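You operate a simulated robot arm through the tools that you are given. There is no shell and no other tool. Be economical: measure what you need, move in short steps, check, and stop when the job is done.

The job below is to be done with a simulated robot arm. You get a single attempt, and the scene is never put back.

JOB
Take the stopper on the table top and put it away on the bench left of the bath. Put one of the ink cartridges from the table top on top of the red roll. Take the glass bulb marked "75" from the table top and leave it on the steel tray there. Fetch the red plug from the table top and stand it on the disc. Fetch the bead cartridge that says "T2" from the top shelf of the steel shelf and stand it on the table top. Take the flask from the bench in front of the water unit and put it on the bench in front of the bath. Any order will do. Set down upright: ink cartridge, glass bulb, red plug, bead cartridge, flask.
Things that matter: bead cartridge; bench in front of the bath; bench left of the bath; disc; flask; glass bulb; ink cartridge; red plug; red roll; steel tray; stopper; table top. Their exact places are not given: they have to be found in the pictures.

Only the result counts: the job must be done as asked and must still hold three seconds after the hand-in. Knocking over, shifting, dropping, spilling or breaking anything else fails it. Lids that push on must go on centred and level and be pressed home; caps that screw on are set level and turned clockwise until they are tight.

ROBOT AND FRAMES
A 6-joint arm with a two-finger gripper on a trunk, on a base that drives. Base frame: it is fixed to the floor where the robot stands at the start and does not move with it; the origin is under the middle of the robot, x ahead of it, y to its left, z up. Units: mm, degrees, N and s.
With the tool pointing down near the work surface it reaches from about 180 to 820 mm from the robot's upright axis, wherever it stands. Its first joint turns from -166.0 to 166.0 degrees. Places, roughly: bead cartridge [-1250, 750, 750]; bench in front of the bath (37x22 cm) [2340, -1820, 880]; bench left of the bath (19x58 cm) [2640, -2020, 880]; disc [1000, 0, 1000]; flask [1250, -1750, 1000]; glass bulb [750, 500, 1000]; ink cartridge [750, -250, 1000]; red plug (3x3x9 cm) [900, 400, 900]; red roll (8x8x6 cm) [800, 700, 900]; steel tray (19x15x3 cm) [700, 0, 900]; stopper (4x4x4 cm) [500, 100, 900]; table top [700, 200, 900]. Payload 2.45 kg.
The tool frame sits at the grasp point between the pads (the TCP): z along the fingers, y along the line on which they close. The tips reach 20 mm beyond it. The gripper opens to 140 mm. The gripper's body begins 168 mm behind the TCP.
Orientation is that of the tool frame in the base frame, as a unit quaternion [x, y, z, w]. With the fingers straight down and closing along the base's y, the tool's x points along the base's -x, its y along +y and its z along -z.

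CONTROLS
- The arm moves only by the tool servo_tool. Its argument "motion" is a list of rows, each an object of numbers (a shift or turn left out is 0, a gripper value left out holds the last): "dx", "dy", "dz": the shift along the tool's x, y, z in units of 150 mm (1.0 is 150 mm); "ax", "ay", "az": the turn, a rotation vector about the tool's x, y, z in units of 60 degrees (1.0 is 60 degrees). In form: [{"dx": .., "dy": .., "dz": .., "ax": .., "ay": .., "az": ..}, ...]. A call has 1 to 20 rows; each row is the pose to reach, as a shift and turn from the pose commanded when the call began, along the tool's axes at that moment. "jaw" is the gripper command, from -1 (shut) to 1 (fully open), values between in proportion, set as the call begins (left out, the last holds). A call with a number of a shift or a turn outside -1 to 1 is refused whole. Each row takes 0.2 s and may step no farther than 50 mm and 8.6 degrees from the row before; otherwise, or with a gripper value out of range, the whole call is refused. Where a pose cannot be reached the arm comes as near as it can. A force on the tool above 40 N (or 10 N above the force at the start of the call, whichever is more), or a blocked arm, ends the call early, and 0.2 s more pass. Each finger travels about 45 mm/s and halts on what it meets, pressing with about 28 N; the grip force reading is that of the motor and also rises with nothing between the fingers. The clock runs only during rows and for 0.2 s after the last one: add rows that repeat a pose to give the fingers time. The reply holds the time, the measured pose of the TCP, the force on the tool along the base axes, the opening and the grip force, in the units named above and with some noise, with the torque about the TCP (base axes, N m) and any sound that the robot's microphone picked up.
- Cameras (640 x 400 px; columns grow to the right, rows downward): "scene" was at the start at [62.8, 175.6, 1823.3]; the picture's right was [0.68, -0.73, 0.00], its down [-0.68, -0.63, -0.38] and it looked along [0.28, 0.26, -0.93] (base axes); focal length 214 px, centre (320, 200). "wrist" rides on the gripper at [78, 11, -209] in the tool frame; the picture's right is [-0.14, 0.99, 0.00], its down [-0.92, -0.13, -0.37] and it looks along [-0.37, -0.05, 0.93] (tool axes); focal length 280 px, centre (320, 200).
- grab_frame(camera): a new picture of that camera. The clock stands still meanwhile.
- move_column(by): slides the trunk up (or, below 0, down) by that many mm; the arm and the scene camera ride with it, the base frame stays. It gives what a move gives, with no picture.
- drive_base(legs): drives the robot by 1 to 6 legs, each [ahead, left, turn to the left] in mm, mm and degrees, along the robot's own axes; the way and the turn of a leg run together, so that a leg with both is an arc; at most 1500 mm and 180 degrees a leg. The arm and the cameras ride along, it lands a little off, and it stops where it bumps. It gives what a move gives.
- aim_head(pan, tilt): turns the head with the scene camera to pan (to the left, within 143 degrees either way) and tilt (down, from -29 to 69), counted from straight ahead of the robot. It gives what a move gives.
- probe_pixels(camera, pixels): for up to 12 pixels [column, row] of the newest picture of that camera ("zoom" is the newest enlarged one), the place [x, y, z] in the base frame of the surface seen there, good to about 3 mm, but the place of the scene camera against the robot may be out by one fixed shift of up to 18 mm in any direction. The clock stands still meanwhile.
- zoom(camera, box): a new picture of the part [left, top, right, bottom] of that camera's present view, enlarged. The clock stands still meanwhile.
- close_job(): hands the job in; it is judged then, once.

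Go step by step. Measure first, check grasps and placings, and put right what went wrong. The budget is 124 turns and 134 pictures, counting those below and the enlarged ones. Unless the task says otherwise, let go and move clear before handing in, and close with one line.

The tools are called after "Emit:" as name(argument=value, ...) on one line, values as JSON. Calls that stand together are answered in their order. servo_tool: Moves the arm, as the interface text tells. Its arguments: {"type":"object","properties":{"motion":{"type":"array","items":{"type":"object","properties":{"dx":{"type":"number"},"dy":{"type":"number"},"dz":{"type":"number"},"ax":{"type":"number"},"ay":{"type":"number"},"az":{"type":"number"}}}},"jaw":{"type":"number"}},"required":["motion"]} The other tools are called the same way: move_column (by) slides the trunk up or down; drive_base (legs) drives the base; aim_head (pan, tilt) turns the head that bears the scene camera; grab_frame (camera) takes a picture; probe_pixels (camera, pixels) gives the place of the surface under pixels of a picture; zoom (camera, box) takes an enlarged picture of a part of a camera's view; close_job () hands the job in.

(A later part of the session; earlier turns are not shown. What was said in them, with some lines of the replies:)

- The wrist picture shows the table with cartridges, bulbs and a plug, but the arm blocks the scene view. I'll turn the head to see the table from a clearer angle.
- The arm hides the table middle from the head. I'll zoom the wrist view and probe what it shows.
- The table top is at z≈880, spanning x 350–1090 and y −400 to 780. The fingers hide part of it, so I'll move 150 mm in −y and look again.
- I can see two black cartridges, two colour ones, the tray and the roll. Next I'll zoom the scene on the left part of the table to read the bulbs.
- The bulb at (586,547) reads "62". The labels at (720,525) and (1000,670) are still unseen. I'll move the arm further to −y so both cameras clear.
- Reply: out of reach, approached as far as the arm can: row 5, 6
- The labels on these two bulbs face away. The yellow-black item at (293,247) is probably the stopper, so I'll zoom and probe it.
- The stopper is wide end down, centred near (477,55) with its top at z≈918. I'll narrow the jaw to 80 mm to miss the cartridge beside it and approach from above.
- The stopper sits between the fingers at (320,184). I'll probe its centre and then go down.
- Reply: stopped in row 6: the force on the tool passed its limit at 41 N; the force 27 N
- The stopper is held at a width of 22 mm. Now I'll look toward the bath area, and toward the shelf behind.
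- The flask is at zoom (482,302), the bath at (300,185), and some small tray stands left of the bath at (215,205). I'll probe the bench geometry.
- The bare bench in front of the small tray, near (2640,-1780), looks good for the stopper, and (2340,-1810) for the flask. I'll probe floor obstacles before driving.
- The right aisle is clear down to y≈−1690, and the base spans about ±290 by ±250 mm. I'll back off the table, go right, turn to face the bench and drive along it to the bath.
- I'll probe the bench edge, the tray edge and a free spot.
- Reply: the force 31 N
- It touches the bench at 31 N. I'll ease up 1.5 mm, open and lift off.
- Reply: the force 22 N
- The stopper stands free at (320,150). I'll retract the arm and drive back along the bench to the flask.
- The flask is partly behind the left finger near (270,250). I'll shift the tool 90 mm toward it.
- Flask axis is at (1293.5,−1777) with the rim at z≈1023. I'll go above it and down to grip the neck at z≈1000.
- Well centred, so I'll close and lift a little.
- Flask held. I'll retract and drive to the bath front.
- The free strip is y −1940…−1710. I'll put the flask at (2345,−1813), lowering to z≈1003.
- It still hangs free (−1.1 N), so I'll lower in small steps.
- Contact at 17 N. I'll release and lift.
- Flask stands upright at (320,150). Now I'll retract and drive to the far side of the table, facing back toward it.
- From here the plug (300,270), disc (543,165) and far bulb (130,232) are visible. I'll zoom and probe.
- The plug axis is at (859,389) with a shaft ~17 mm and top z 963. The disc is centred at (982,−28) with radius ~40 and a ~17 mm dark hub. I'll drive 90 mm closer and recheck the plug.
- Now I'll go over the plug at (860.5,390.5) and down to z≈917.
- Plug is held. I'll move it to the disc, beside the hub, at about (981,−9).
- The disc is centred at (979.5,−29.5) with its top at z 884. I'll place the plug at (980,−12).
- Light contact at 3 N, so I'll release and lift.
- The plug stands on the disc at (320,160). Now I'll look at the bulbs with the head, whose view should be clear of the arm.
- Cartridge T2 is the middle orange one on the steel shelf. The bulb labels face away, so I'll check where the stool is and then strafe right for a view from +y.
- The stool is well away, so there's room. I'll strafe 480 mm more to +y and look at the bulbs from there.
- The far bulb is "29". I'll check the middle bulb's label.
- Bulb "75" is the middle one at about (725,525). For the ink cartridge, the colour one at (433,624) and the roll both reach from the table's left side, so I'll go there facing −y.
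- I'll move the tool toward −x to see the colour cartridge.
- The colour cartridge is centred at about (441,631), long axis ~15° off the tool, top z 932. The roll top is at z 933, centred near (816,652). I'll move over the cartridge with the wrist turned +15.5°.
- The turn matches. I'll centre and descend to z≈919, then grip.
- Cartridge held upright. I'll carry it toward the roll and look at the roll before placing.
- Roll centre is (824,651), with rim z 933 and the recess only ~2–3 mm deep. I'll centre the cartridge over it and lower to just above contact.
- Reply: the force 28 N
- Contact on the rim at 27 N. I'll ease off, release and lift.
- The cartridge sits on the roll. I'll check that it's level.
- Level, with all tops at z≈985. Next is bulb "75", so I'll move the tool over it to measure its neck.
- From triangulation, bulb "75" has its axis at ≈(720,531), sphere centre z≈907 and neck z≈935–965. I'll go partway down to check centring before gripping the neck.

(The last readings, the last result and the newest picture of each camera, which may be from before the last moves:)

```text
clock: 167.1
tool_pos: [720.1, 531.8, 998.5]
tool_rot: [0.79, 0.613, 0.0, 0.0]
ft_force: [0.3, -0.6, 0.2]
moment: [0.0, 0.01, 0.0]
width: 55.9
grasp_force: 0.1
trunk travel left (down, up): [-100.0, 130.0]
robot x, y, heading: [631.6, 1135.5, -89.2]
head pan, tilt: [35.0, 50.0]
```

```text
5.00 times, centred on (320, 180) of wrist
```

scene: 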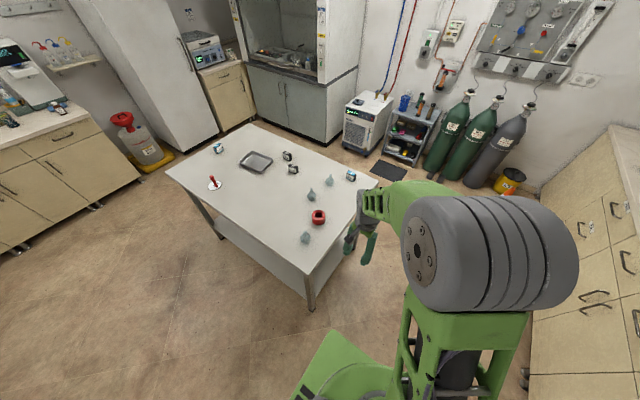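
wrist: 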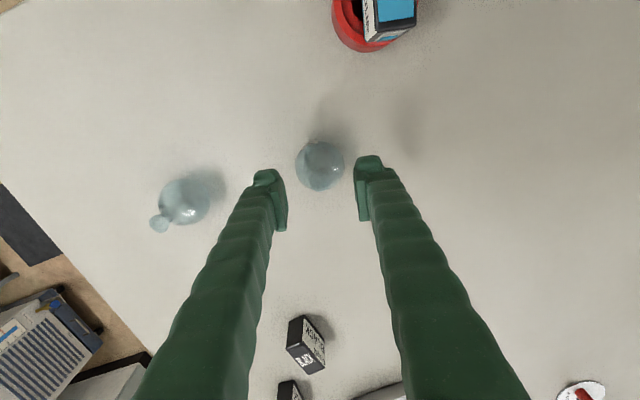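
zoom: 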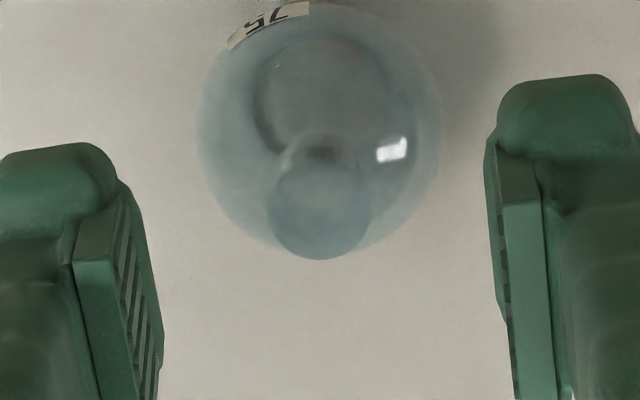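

Centred: the neck top projects at (320,182), exactly where it's expected. I'll go down to z≈955 and close.

Emit:
servo_tool(motion=[{"dz": 0.15}, {"dz": 0.28}, {"dz": 0.28}])

Emit:
servo_tool(jaw=-1, motion=[{}, {}, {}, {}, {}, {}])

Emit:
servo_tool(motion=[{"dz": -0.1}, {"dz": -0.3}, {"dz": -0.6}, {"dz": -0.9}, {"dz": -0.9}])

Emit:
grab_frame(camera="wrist")

```text
clock: 167.9
tool_pos: [720.8, 531.6, 956.2]
tool_rot: [0.791, 0.612, -0.001, 0.002]
ft_force: [-0.1, 0.5, -0.3]
moment: [0.0, 0.01, 0.02]
width: 56.3
grasp_force: 0.1
trunk travel left (down, up): [-100.0, 130.0]
robot x, y, heading: [629.5, 1136.8, -88.9]
head pan, tilt: [35.0, 50.0]
```

```text
clock: 169.3
tool_pos: [720.9, 530.5, 957.3]
tool_rot: [0.79, 0.613, 0.0, 0.0]
ft_force: [-0.1, 0.6, 0.0]
moment: [-0.01, 0.0, 0.0]
width: 15.0
grasp_force: 25.2
trunk travel left (down, up): [-100.0, 130.0]
robot x, y, heading: [631.2, 1137.5, -89.0]
head pan, tilt: [35.0, 50.0]
```

```text
clock: 170.5
tool_pos: [719.7, 530.9, 1091.8]
tool_rot: [0.791, 0.612, -0.001, 0.001]
ft_force: [-0.5, 0.1, -0.7]
moment: [0.02, -0.05, 0.01]
width: 14.7
grasp_force: 25.2
trunk travel left (down, up): [-100.0, 130.0]
robot x, y, heading: [631.3, 1134.0, -88.8]
head pan, tilt: [35.0, 50.0]
```

```text
64 pictures are left
```

wrist: 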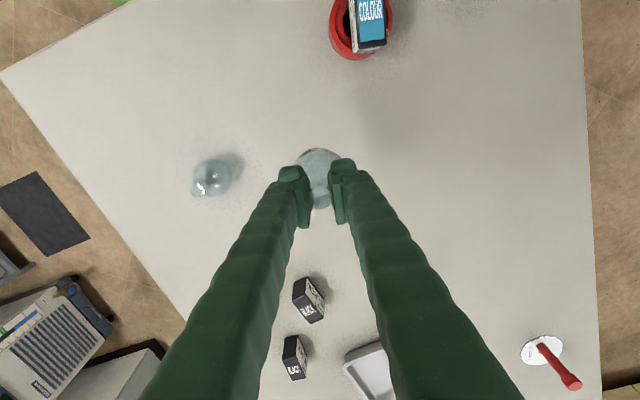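

Bulb is held by its neck. Before driving I'll look at the floor and shelf area toward −x.

Emit:
aim_head(pan=-85, tilt=32)

Emit:
grab_frame(camera="scene")

```text
clock: 172.5
tool_pos: [720.6, 531.5, 1089.4]
tool_rot: [0.79, 0.613, -0.001, 0.001]
ft_force: [0.6, 0.9, -0.2]
moment: [-0.01, 0.01, 0.04]
width: 14.7
grasp_force: 25.1
trunk travel left (down, up): [-100.0, 130.0]
robot x, y, heading: [632.9, 1136.4, -89.0]
head pan, tilt: [-85.0, 32.0]
```

```text
63 pictures are left
```

scene: 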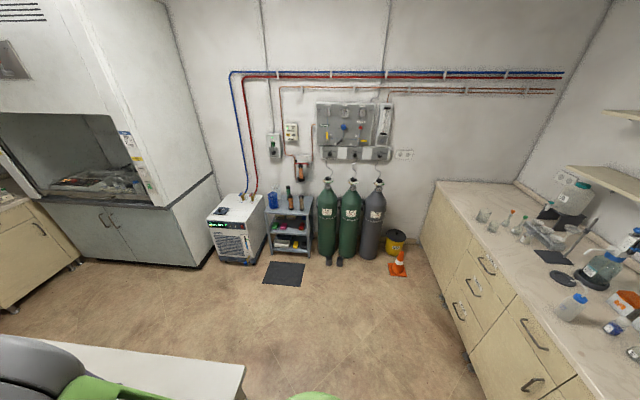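

Emit:
probe_pixels(camera="scene", pixels=[[265, 270], [305, 265], [285, 285], [340, 265], [400, 278], [270, 252], [308, 252], [240, 262], [470, 380], [425, 258], [305, 212], [278, 212]])

Emit:
zoom(camera="scene", box=[256, 176, 320, 226])

Emit:
probe_pixels(camera="zoom", pixels=[[120, 320], [540, 320], [130, 250], [500, 250], [150, 180], [320, 150], [450, 180], [300, 300], [330, 250], [470, 250], [330, 120], [470, 160]])

```text
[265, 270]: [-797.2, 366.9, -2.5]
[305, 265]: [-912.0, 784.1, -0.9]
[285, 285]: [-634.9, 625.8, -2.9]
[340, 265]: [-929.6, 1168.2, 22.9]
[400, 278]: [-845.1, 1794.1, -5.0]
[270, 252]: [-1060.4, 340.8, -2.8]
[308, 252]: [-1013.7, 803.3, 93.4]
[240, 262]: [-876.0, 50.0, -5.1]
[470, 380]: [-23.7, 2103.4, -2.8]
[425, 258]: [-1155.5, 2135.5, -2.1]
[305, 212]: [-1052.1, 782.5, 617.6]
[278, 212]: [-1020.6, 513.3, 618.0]
```

```text
8.00 times, centred on (288, 201) of scene
```

zoom: 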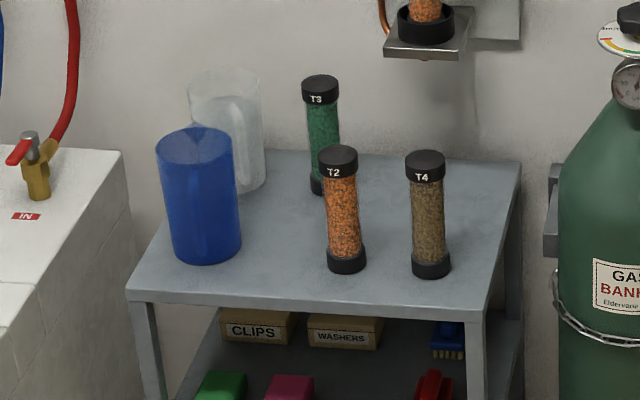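

```text
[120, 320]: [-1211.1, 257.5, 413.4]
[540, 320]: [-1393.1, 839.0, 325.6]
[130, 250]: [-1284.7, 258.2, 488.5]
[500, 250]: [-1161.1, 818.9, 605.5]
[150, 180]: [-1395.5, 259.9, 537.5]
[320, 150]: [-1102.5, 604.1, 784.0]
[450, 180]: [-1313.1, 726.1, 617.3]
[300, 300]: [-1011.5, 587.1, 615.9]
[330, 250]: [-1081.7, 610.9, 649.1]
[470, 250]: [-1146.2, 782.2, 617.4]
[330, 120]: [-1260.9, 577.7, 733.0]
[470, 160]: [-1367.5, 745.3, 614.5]
```

The way is clear at x > −630. T2 stands at about (−1095,625) on the shelf top at z 617. Now I'll drive with the bulb to the table's front side.

Emit:
drive_base(legs=[[-80, 0, 0], [0, -760, 0], [0, 0, 89], [0, -1150, 0], [120, 0, 0]])

Emit:
grab_frame(camera="wrist")

```text
clock: 194.6
tool_pos: [587.2, 152.4, 1088.9]
tool_rot: [0.14, 0.99, 0.0, 0.001]
ft_force: [0.8, -0.3, -1.1]
moment: [-0.01, 0.06, 0.01]
width: 15.1
grasp_force: 24.7
trunk travel left (down, up): [-100.0, 130.0]
robot x, y, heading: [-23.0, 78.5, -0.7]
head pan, tilt: [-85.0, 32.0]
```

```text
61 pictures are left
```

wrist: 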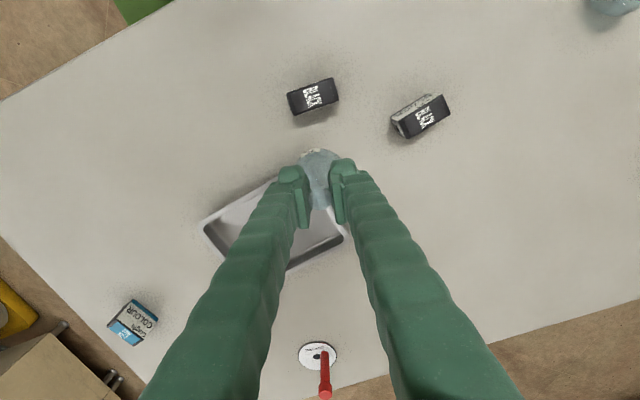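

Emit:
probe_pixels(camera="wrist", pixels=[[204, 226], [342, 238], [262, 188], [250, 210], [330, 240], [275, 183], [236, 230], [250, 225], [345, 225]])

```text
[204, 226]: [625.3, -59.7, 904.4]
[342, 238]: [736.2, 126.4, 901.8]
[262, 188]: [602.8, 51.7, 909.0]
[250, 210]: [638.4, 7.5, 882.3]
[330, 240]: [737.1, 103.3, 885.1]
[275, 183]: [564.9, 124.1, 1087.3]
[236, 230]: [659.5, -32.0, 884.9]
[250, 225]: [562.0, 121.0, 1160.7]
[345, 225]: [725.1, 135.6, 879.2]
```

The tray is consistent with earlier, with its floor z≈883 and centre ≈(688,37). I'll move over it and lower.

Emit:
servo_tool(motion=[{"dx": -0.21, "dy": -0.14}, {"dx": -0.42, "dy": -0.28}, {"dx": -0.64, "dy": -0.42}, {"dx": -0.859, "dy": -0.553}, {"dx": -0.859, "dy": -0.553, "dz": 0.25}, {"dx": -0.859, "dy": -0.553, "dz": 0.5}, {"dx": -0.859, "dy": -0.553, "dz": 0.72}, {"dx": -0.859, "dy": -0.553, "dz": 0.8}, {"dx": -0.859, "dy": -0.553, "dz": 0.8}])

Emit:
grab_frame(camera="wrist")

```text
clock: 196.6
tool_pos: [687.3, 35.9, 970.7]
tool_rot: [0.139, 0.99, 0.0, 0.0]
ft_force: [0.6, -0.1, -1.0]
moment: [0.0, 0.02, -0.01]
width: 14.8
grasp_force: 25.4
trunk travel left (down, up): [-100.0, 130.0]
robot x, y, heading: [-17.9, 77.8, -0.2]
head pan, tilt: [-85.0, 32.0]
```

```text
60 pictures are left
```

wrist: 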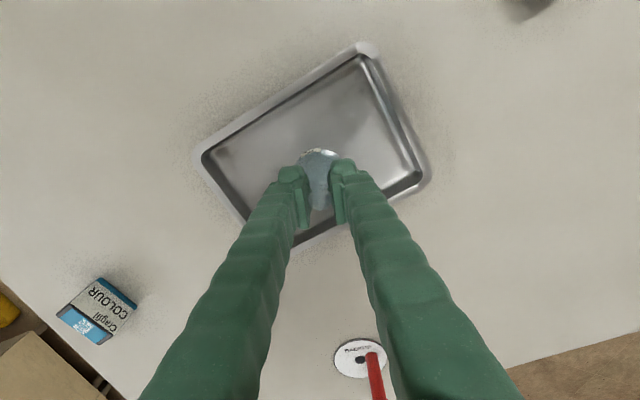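

Over the tray. I'll lower in small steps until it touches.

Emit:
servo_tool(motion=[{"dz": 0.03}, {"dz": 0.05}, {"dz": 0.06}, {"dz": 0.07}, {"dz": 0.075}, {"dz": 0.075}])

```text
clock: 198.0
tool_pos: [687.9, 36.0, 960.4]
tool_rot: [0.139, 0.99, 0.001, 0.003]
ft_force: [-1.9, 0.4, 19.2]
moment: [0.05, 0.21, 0.0]
width: 15.2
grasp_force: 24.7
trunk travel left (down, up): [-100.0, 130.0]
robot x, y, heading: [-21.2, 77.6, -0.7]
head pan, tilt: [-85.0, 32.0]
```

Contact at 19 N. I'll ease off, open and lift.

Emit:
servo_tool(motion=[{"dz": -0.008}, {"dz": -0.008}])

Emit:
servo_tool(jaw=-0.3, motion=[{}, {}, {}, {}, {"dz": -0.1}, {"dz": -0.4}, {"dz": -0.7}, {"dz": -0.8}, {"dz": -0.8}])

Emit:
grab_frame(camera="wrist")

```text
clock: 198.6
tool_pos: [687.9, 35.1, 961.1]
tool_rot: [0.139, 0.99, 0.001, 0.002]
ft_force: [1.4, 0.1, 12.0]
moment: [-0.03, -0.15, 0.0]
width: 14.9
grasp_force: 24.9
trunk travel left (down, up): [-100.0, 130.0]
robot x, y, heading: [-22.0, 82.5, -0.5]
head pan, tilt: [-85.0, 32.0]
```

```text
clock: 200.6
tool_pos: [687.6, 38.0, 1078.9]
tool_rot: [0.139, 0.99, 0.0, 0.001]
ft_force: [0.1, -0.3, -1.2]
moment: [-0.03, 0.03, 0.01]
width: 49.2
grasp_force: 0.2
trunk travel left (down, up): [-100.0, 130.0]
robot x, y, heading: [-18.3, 76.3, -0.4]
head pan, tilt: [-85.0, 32.0]
```

```text
59 pictures are left
```

wrist: 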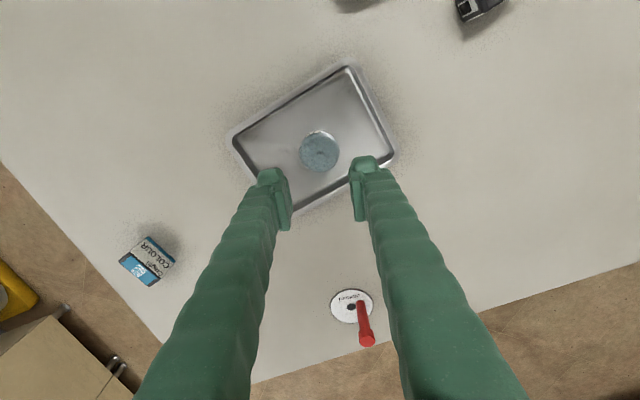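

The bulb stands in the tray. I'll retract the arm and straighten the wrist, then drive to the steel shelf.

Emit:
servo_tool(motion=[{"dx": 0.25, "az": -0.1}, {"dx": 0.5, "az": -0.2}, {"dx": 0.75, "az": -0.258}, {"dx": 1, "az": -0.258}, {"dx": 1, "az": -0.258}])

Emit:
servo_tool(motion=[{"dx": 0.3}, {"dx": 0.6}, {"dx": 0.8}, {"dx": 0.8}])

Emit:
drive_base(legs=[[-220, 0, 0], [0, 0, 180], [0, -530, 0], [200, 0, 0]])

Emit:
aim_head(pan=0, tilt=50)

Emit:
grab_frame(camera="wrist")

Emit:
grab_frame(camera="scene")

```text
clock: 201.8
tool_pos: [543.9, 76.6, 1080.7]
tool_rot: [0.004, 1.0, 0.0, 0.001]
ft_force: [-0.9, -0.3, 0.5]
moment: [0.0, 0.03, 0.01]
width: 48.8
grasp_force: 0.0
trunk travel left (down, up): [-100.0, 130.0]
robot x, y, heading: [-21.9, 77.6, -0.5]
head pan, tilt: [-85.0, 32.0]
```

```text
clock: 202.8
tool_pos: [421.5, 80.3, 1082.8]
tool_rot: [0.004, 1.0, 0.0, 0.001]
ft_force: [-0.3, -0.2, -0.6]
moment: [-0.03, -0.01, 0.0]
width: 49.2
grasp_force: 0.1
trunk travel left (down, up): [-100.0, 130.0]
robot x, y, heading: [-20.4, 77.7, -0.6]
head pan, tilt: [-85.0, 32.0]
```

```text
clock: 217.7
tool_pos: [-860.0, 636.9, 1081.1]
tool_rot: [1.0, -0.022, -0.001, 0.0]
ft_force: [-0.7, 0.8, -0.3]
moment: [0.03, -0.06, -0.01]
width: 48.9
grasp_force: 0.1
trunk travel left (down, up): [-100.0, 130.0]
robot x, y, heading: [-413.2, 625.1, 177.5]
head pan, tilt: [-85.0, 32.0]
```

```text
clock: 219.3
tool_pos: [-859.9, 636.3, 1082.8]
tool_rot: [1.0, -0.023, -0.001, -0.001]
ft_force: [0.1, 0.0, -0.5]
moment: [0.0, 0.0, 0.02]
width: 48.8
grasp_force: 0.0
trunk travel left (down, up): [-100.0, 130.0]
robot x, y, heading: [-419.9, 621.6, 177.4]
head pan, tilt: [0.0, 50.0]
```

```text
58 pictures are left
```

wrist: 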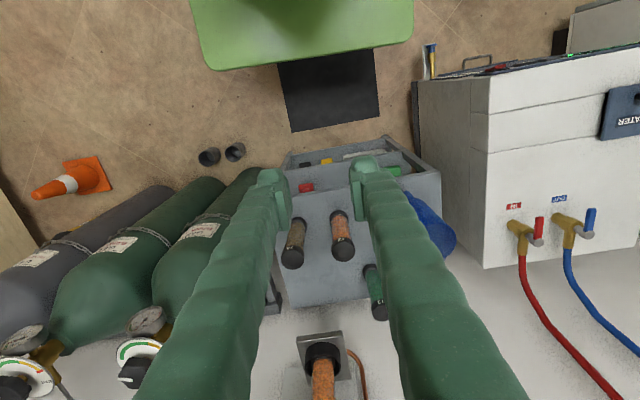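

```text
57 pictures are left
```

scene: 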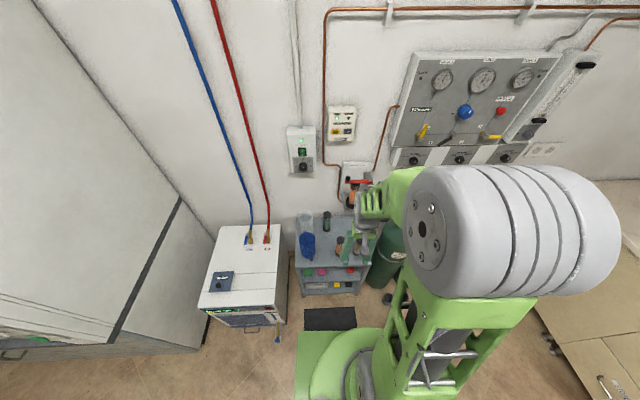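

Emit:
zoom(camera="wrist", box=[262, 170, 422, 330])

Emit:
probe_pixels(camera="wrist", pixels=[[343, 252], [343, 243], [335, 250], [351, 250], [340, 215], [292, 258], [292, 240], [378, 312], [377, 290], [320, 345], [322, 355], [310, 200]])

```text
2.50 times, centred on (342, 250) of wrist
```

zoom: 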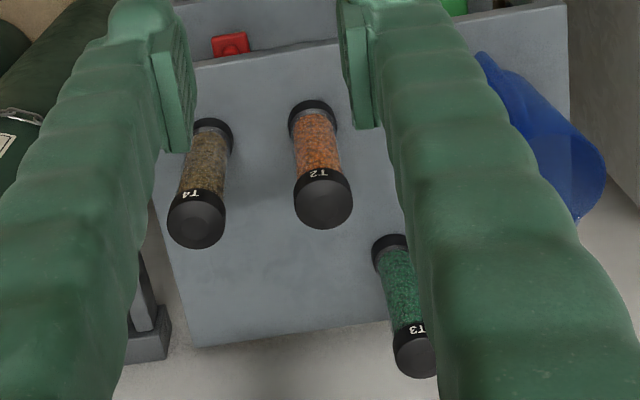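

```text
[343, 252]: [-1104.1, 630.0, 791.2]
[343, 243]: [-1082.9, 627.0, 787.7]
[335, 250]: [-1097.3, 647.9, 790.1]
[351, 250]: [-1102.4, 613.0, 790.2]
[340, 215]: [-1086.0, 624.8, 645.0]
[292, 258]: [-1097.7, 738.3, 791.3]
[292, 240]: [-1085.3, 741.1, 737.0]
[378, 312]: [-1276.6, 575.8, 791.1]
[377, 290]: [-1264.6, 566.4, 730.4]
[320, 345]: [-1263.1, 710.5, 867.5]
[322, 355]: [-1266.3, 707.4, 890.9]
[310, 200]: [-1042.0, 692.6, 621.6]
```

T2's axis is at (−1104,629) with its top at z 790. T4 is 110 mm away in +y. I'll lower the trunk 100 mm, then go above T2.

Emit:
move_column(by=-100)

Emit:
servo_tool(jaw=0, motion=[{"dx": -0.3, "dy": 0.02}, {"dx": -0.6, "dy": 0.04}, {"dx": -0.81, "dy": 0.061}, {"dx": -0.81, "dy": 0.061}])

Emit:
servo_tool(motion=[{"dx": -0.3, "dy": 0.02, "dz": 0.1}, {"dx": -0.6, "dy": 0.04, "dz": 0.3}, {"dx": -0.81, "dy": 0.061, "dz": 0.5}, {"dx": -0.81, "dy": 0.061, "dz": 0.7}, {"dx": -0.81, "dy": 0.061, "dz": 0.7}])

Emit:
grab_frame(camera="wrist")

```text
clock: 220.7
tool_pos: [-859.7, 636.8, 982.1]
tool_rot: [1.0, -0.022, -0.001, 0.0]
ft_force: [0.9, 0.2, 0.7]
moment: [0.0, 0.02, -0.01]
width: 49.0
grasp_force: 0.0
trunk travel left (down, up): [0.0, 230.0]
robot x, y, heading: [-416.2, 623.2, 177.4]
head pan, tilt: [0.0, 50.0]
```

```text
clock: 221.7
tool_pos: [-980.0, 634.4, 981.8]
tool_rot: [1.0, -0.023, 0.0, 0.0]
ft_force: [-0.3, -0.4, 0.5]
moment: [-0.01, 0.0, 0.01]
width: 69.9
grasp_force: 0.0
trunk travel left (down, up): [0.0, 230.0]
robot x, y, heading: [-418.9, 623.2, 177.3]
head pan, tilt: [0.0, 50.0]
```

```text
refused: row 2 steps farther than a row can; nothing moved
```

```text
55 pictures are left
```

wrist: 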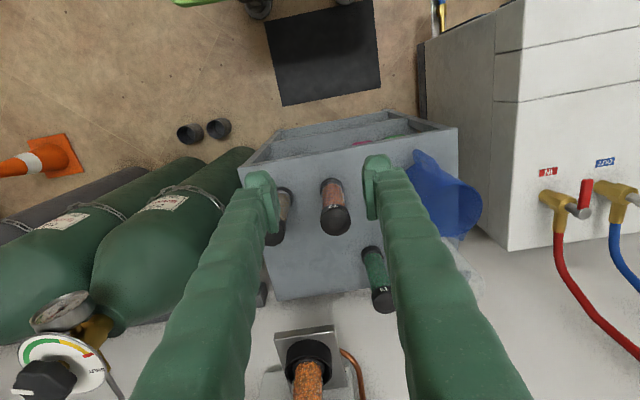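

The second move was refused for step size. I'll redo it with smaller steps.

Emit:
servo_tool(motion=[{"dx": -0.28, "dy": 0.025}, {"dx": -0.56, "dy": 0.05}, {"dx": -0.825, "dy": 0.073}, {"dx": -0.825, "dy": 0.073, "dz": 0.3}, {"dx": -0.825, "dy": 0.073, "dz": 0.6}, {"dx": -0.825, "dy": 0.073, "dz": 0.9}, {"dx": -0.825, "dy": 0.073, "dz": 0.9}])

Emit:
grab_frame(camera="wrist")

```text
clock: 223.2
tool_pos: [-1104.5, 627.6, 845.8]
tool_rot: [1.0, -0.022, -0.002, 0.0]
ft_force: [0.4, 0.6, 0.5]
moment: [0.01, 0.0, 0.0]
width: 70.0
grasp_force: 0.1
trunk travel left (down, up): [0.0, 230.0]
robot x, y, heading: [-419.7, 622.3, 177.4]
head pan, tilt: [0.0, 50.0]
```

```text
54 pictures are left
```

wrist: 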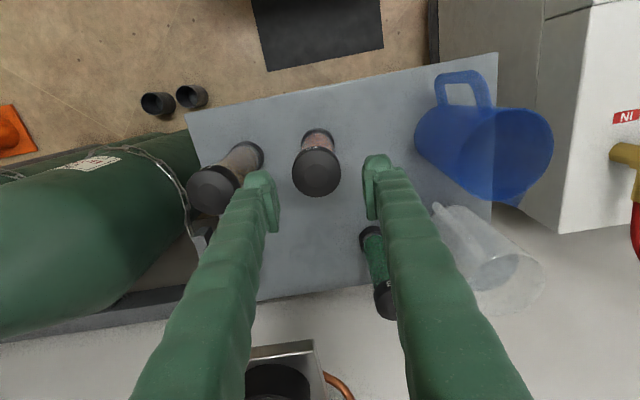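

Centred over T2. I'll descend to z≈731 and grip.

Emit:
servo_tool(motion=[{"dz": 0.25, "dy": -0.01}, {"dz": 0.5, "dy": -0.01}, {"dz": 0.7, "dy": -0.01}, {"dz": 0.77, "dy": -0.01}, {"dz": 0.77, "dy": -0.01}])

Emit:
servo_tool(jaw=-1, motion=[{}, {}, {}, {}, {}, {}])

Emit:
servo_tool(motion=[{"dz": -0.1}, {"dz": -0.35}, {"dz": -0.65}, {"dz": -0.95}, {"dz": -1}, {"dz": -1}])

Emit:
grab_frame(camera="wrist")

```text
clock: 224.4
tool_pos: [-1103.2, 628.7, 731.4]
tool_rot: [1.0, -0.023, -0.001, 0.001]
ft_force: [0.2, -0.5, 0.5]
moment: [0.01, -0.03, 0.01]
width: 70.1
grasp_force: 0.1
trunk travel left (down, up): [0.0, 230.0]
robot x, y, heading: [-418.8, 623.8, 177.2]
head pan, tilt: [0.0, 50.0]
```

```text
clock: 225.8
tool_pos: [-1104.4, 629.0, 732.6]
tool_rot: [1.0, -0.023, -0.001, 0.0]
ft_force: [-1.0, 1.0, 0.4]
moment: [0.07, 0.05, 0.0]
width: 49.8
grasp_force: 27.9
trunk travel left (down, up): [0.0, 230.0]
robot x, y, heading: [-417.2, 624.8, 177.1]
head pan, tilt: [0.0, 50.0]
```

```text
clock: 227.2
tool_pos: [-1107.2, 629.7, 880.8]
tool_rot: [1.0, -0.023, -0.001, 0.0]
ft_force: [-0.4, 0.3, -2.7]
moment: [-0.03, -0.01, -0.01]
width: 50.1
grasp_force: 28.2
trunk travel left (down, up): [0.0, 230.0]
robot x, y, heading: [-416.6, 624.5, 177.5]
head pan, tilt: [0.0, 50.0]
```

```text
53 pictures are left
```

wrist: 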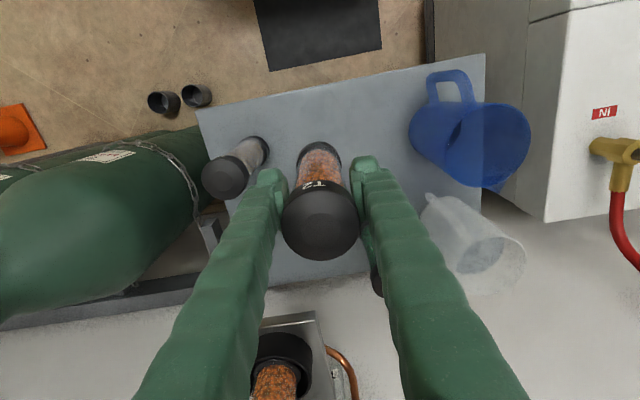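

T2 is held. I'll retract, raise the trunk and drive back to the table front.

Emit:
servo_tool(motion=[{"dx": 0.2, "dz": -0.1}, {"dx": 0.45, "dz": -0.2}, {"dx": 0.7, "dz": -0.3}, {"dx": 0.95, "dz": -0.35}, {"dx": 1, "dz": -0.35}])

Emit:
move_column(by=200)

Emit:
drive_base(legs=[[-200, 0, 0], [0, 0, -177.3], [0, -720, 0], [180, 0, 0]])

Emit:
grab_frame(camera="wrist")

```text
clock: 228.4
tool_pos: [-954.5, 622.8, 932.9]
tool_rot: [1.0, -0.023, -0.001, 0.0]
ft_force: [0.3, -0.3, -2.7]
moment: [-0.02, 0.03, -0.01]
width: 50.0
grasp_force: 28.0
trunk travel left (down, up): [0.0, 230.0]
robot x, y, heading: [-418.0, 624.5, 177.2]
head pan, tilt: [0.0, 50.0]
```

```text
clock: 230.6
tool_pos: [-956.2, 622.4, 1134.0]
tool_rot: [1.0, -0.023, -0.001, 0.0]
ft_force: [0.1, -0.6, -2.8]
moment: [-0.03, 0.0, -0.01]
width: 50.1
grasp_force: 27.6
trunk travel left (down, up): [-200.0, 30.0]
robot x, y, heading: [-417.8, 626.4, 177.5]
head pan, tilt: [0.0, 50.0]
```

```text
clock: 246.9
tool_pos: [509.5, -74.6, 1133.0]
tool_rot: [-0.008, 1.0, 0.001, -0.001]
ft_force: [-1.1, 0.3, -3.9]
moment: [-0.02, 0.09, 0.01]
width: 49.8
grasp_force: 28.0
trunk travel left (down, up): [-200.0, 30.0]
robot x, y, heading: [-28.0, -108.3, 0.6]
head pan, tilt: [0.0, 50.0]
```

```text
52 pictures are left
```

wrist: 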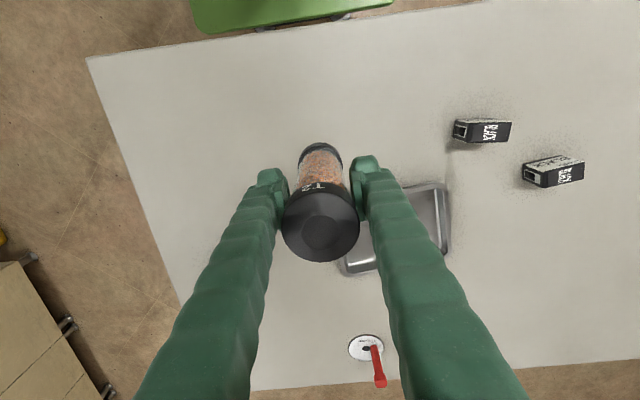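

T2 hangs upright over a free area. I'll lower it at (480,−120), stopping just above contact.

Emit:
servo_tool(motion=[{"dx": 0.1, "dy": -0.15}, {"dx": 0.205, "dy": -0.297, "dz": 0.1}, {"dx": 0.205, "dy": -0.297, "dz": 0.4}, {"dx": 0.205, "dy": -0.297, "dz": 0.65}, {"dx": 0.205, "dy": -0.297, "dz": 0.82}, {"dx": 0.205, "dy": -0.297, "dz": 0.86}, {"dx": 0.205, "dy": -0.297, "dz": 0.86}])

Emit:
servo_tool(motion=[{"dz": 0.015}, {"dz": 0.03}, {"dz": 0.045}, {"dz": 0.055}, {"dz": 0.055}])

```text
clock: 248.5
tool_pos: [477.4, -120.4, 1005.2]
tool_rot: [-0.008, 1.0, -0.001, 0.0]
ft_force: [0.5, 0.2, -3.6]
moment: [-0.01, 0.03, -0.03]
width: 49.8
grasp_force: 27.9
trunk travel left (down, up): [-200.0, 30.0]
robot x, y, heading: [-28.9, -106.1, 1.1]
head pan, tilt: [0.0, 50.0]
```

```text
clock: 249.7
tool_pos: [478.4, -120.2, 997.0]
tool_rot: [-0.008, 1.0, 0.0, 0.001]
ft_force: [-0.5, 0.2, -2.7]
moment: [0.01, 0.02, -0.02]
width: 49.8
grasp_force: 28.3
trunk travel left (down, up): [-200.0, 30.0]
robot x, y, heading: [-26.1, -105.5, 0.9]
head pan, tilt: [0.0, 50.0]
```

Emit:
servo_tool(motion=[{"dz": 0.012}, {"dz": 0.024}, {"dz": 0.036}, {"dz": 0.036}])

```text
clock: 250.7
tool_pos: [477.6, -119.5, 993.4]
tool_rot: [-0.008, 1.0, 0.0, 0.003]
ft_force: [-4.7, 1.1, 27.9]
moment: [0.0, 0.13, -0.08]
width: 49.8
grasp_force: 27.7
trunk travel left (down, up): [-200.0, 30.0]
robot x, y, heading: [-25.7, -108.9, 0.9]
head pan, tilt: [0.0, 50.0]
```

Contact at 28 N. I'll ease off, open and lift straight up.

Emit:
servo_tool(motion=[{"dz": -0.01}, {"dz": -0.01}])

Emit:
servo_tool(jaw=0.2, motion=[{}, {}, {}, {}, {"dz": -0.1}, {"dz": -0.4}, {"dz": -0.7}, {"dz": -0.95}, {"dz": -0.95}])

Emit:
servo_tool(motion=[{"dx": 0.3, "dz": -0.1}, {"dx": 0.5, "dz": -0.1}, {"dx": 0.5, "dz": -0.1}])

Emit:
grab_frame(camera="wrist")

Emit:
grab_frame(camera="scene")

```text
clock: 251.3
tool_pos: [477.8, -120.6, 993.0]
tool_rot: [-0.008, 1.0, 0.0, 0.001]
ft_force: [-1.6, -0.5, 9.6]
moment: [-0.07, -0.15, -0.03]
width: 49.9
grasp_force: 27.9
trunk travel left (down, up): [-200.0, 30.0]
robot x, y, heading: [-23.6, -107.4, 0.8]
head pan, tilt: [0.0, 50.0]
```

```text
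clock: 253.3
tool_pos: [477.1, -118.2, 1132.9]
tool_rot: [-0.008, 1.0, 0.0, 0.001]
ft_force: [0.2, -0.6, 1.0]
moment: [0.02, 0.06, -0.02]
width: 83.9
grasp_force: 0.1
trunk travel left (down, up): [-200.0, 30.0]
robot x, y, heading: [-31.7, -106.4, 0.5]
head pan, tilt: [0.0, 50.0]
```

```text
clock: 254.1
tool_pos: [402.1, -119.7, 1147.5]
tool_rot: [-0.008, 1.0, 0.0, 0.0]
ft_force: [0.2, 0.3, -0.2]
moment: [0.0, -0.01, 0.01]
width: 84.1
grasp_force: 0.0
trunk travel left (down, up): [-200.0, 30.0]
robot x, y, heading: [-24.8, -108.2, 0.8]
head pan, tilt: [0.0, 50.0]
```

```text
51 pictures are left
```

wrist: 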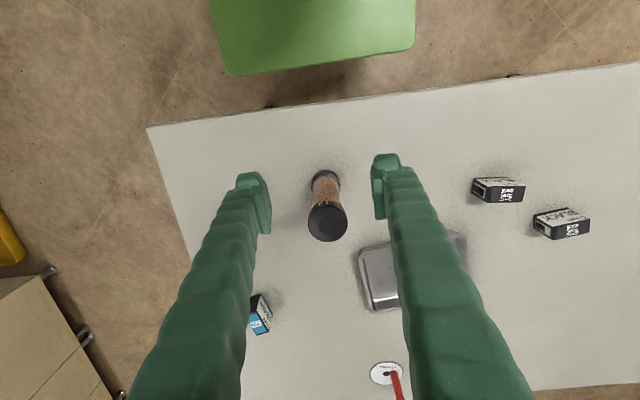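

```text
50 pictures are left
```

scene: 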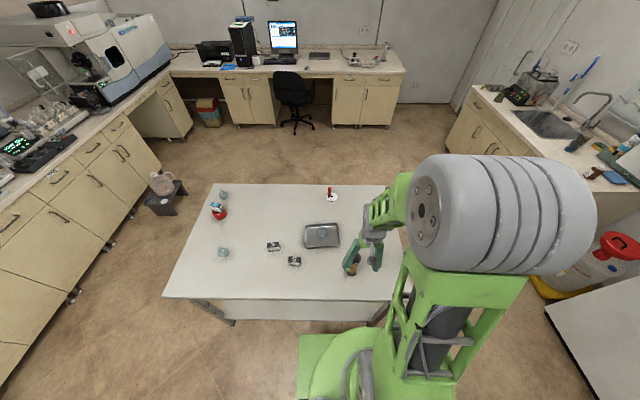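

T2 stands upright. I'll do a final check of the table and of the bench.

Emit:
zoom(camera="scene", box=[200, 180, 360, 280])

Emit:
zoom(camera="scene", box=[460, 60, 580, 150])

```text
4.00 times, centred on (280, 230) of scene
```

zoom: 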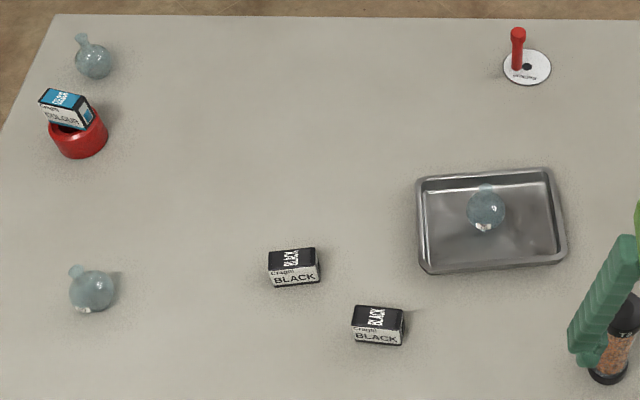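

```text
4.44 times, centred on (520, 105) of scene
```

zoom: 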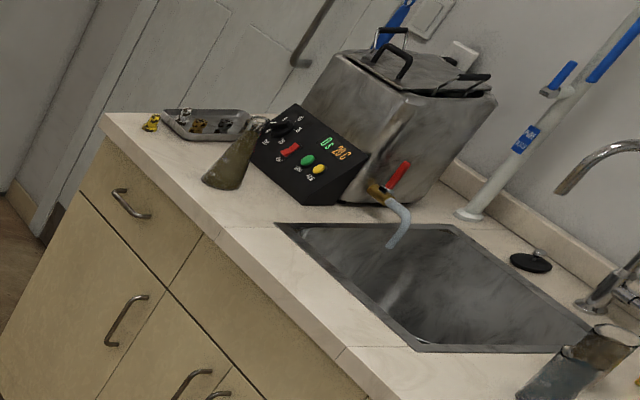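

The pictures show all six items in place and standing as asked, so I'm handing in.

Emit:
close_job()

```text
The job is handed in.
```

All six items are placed as asked, and the job is handed in. The last pictures showed everything upright with the gripper clear.
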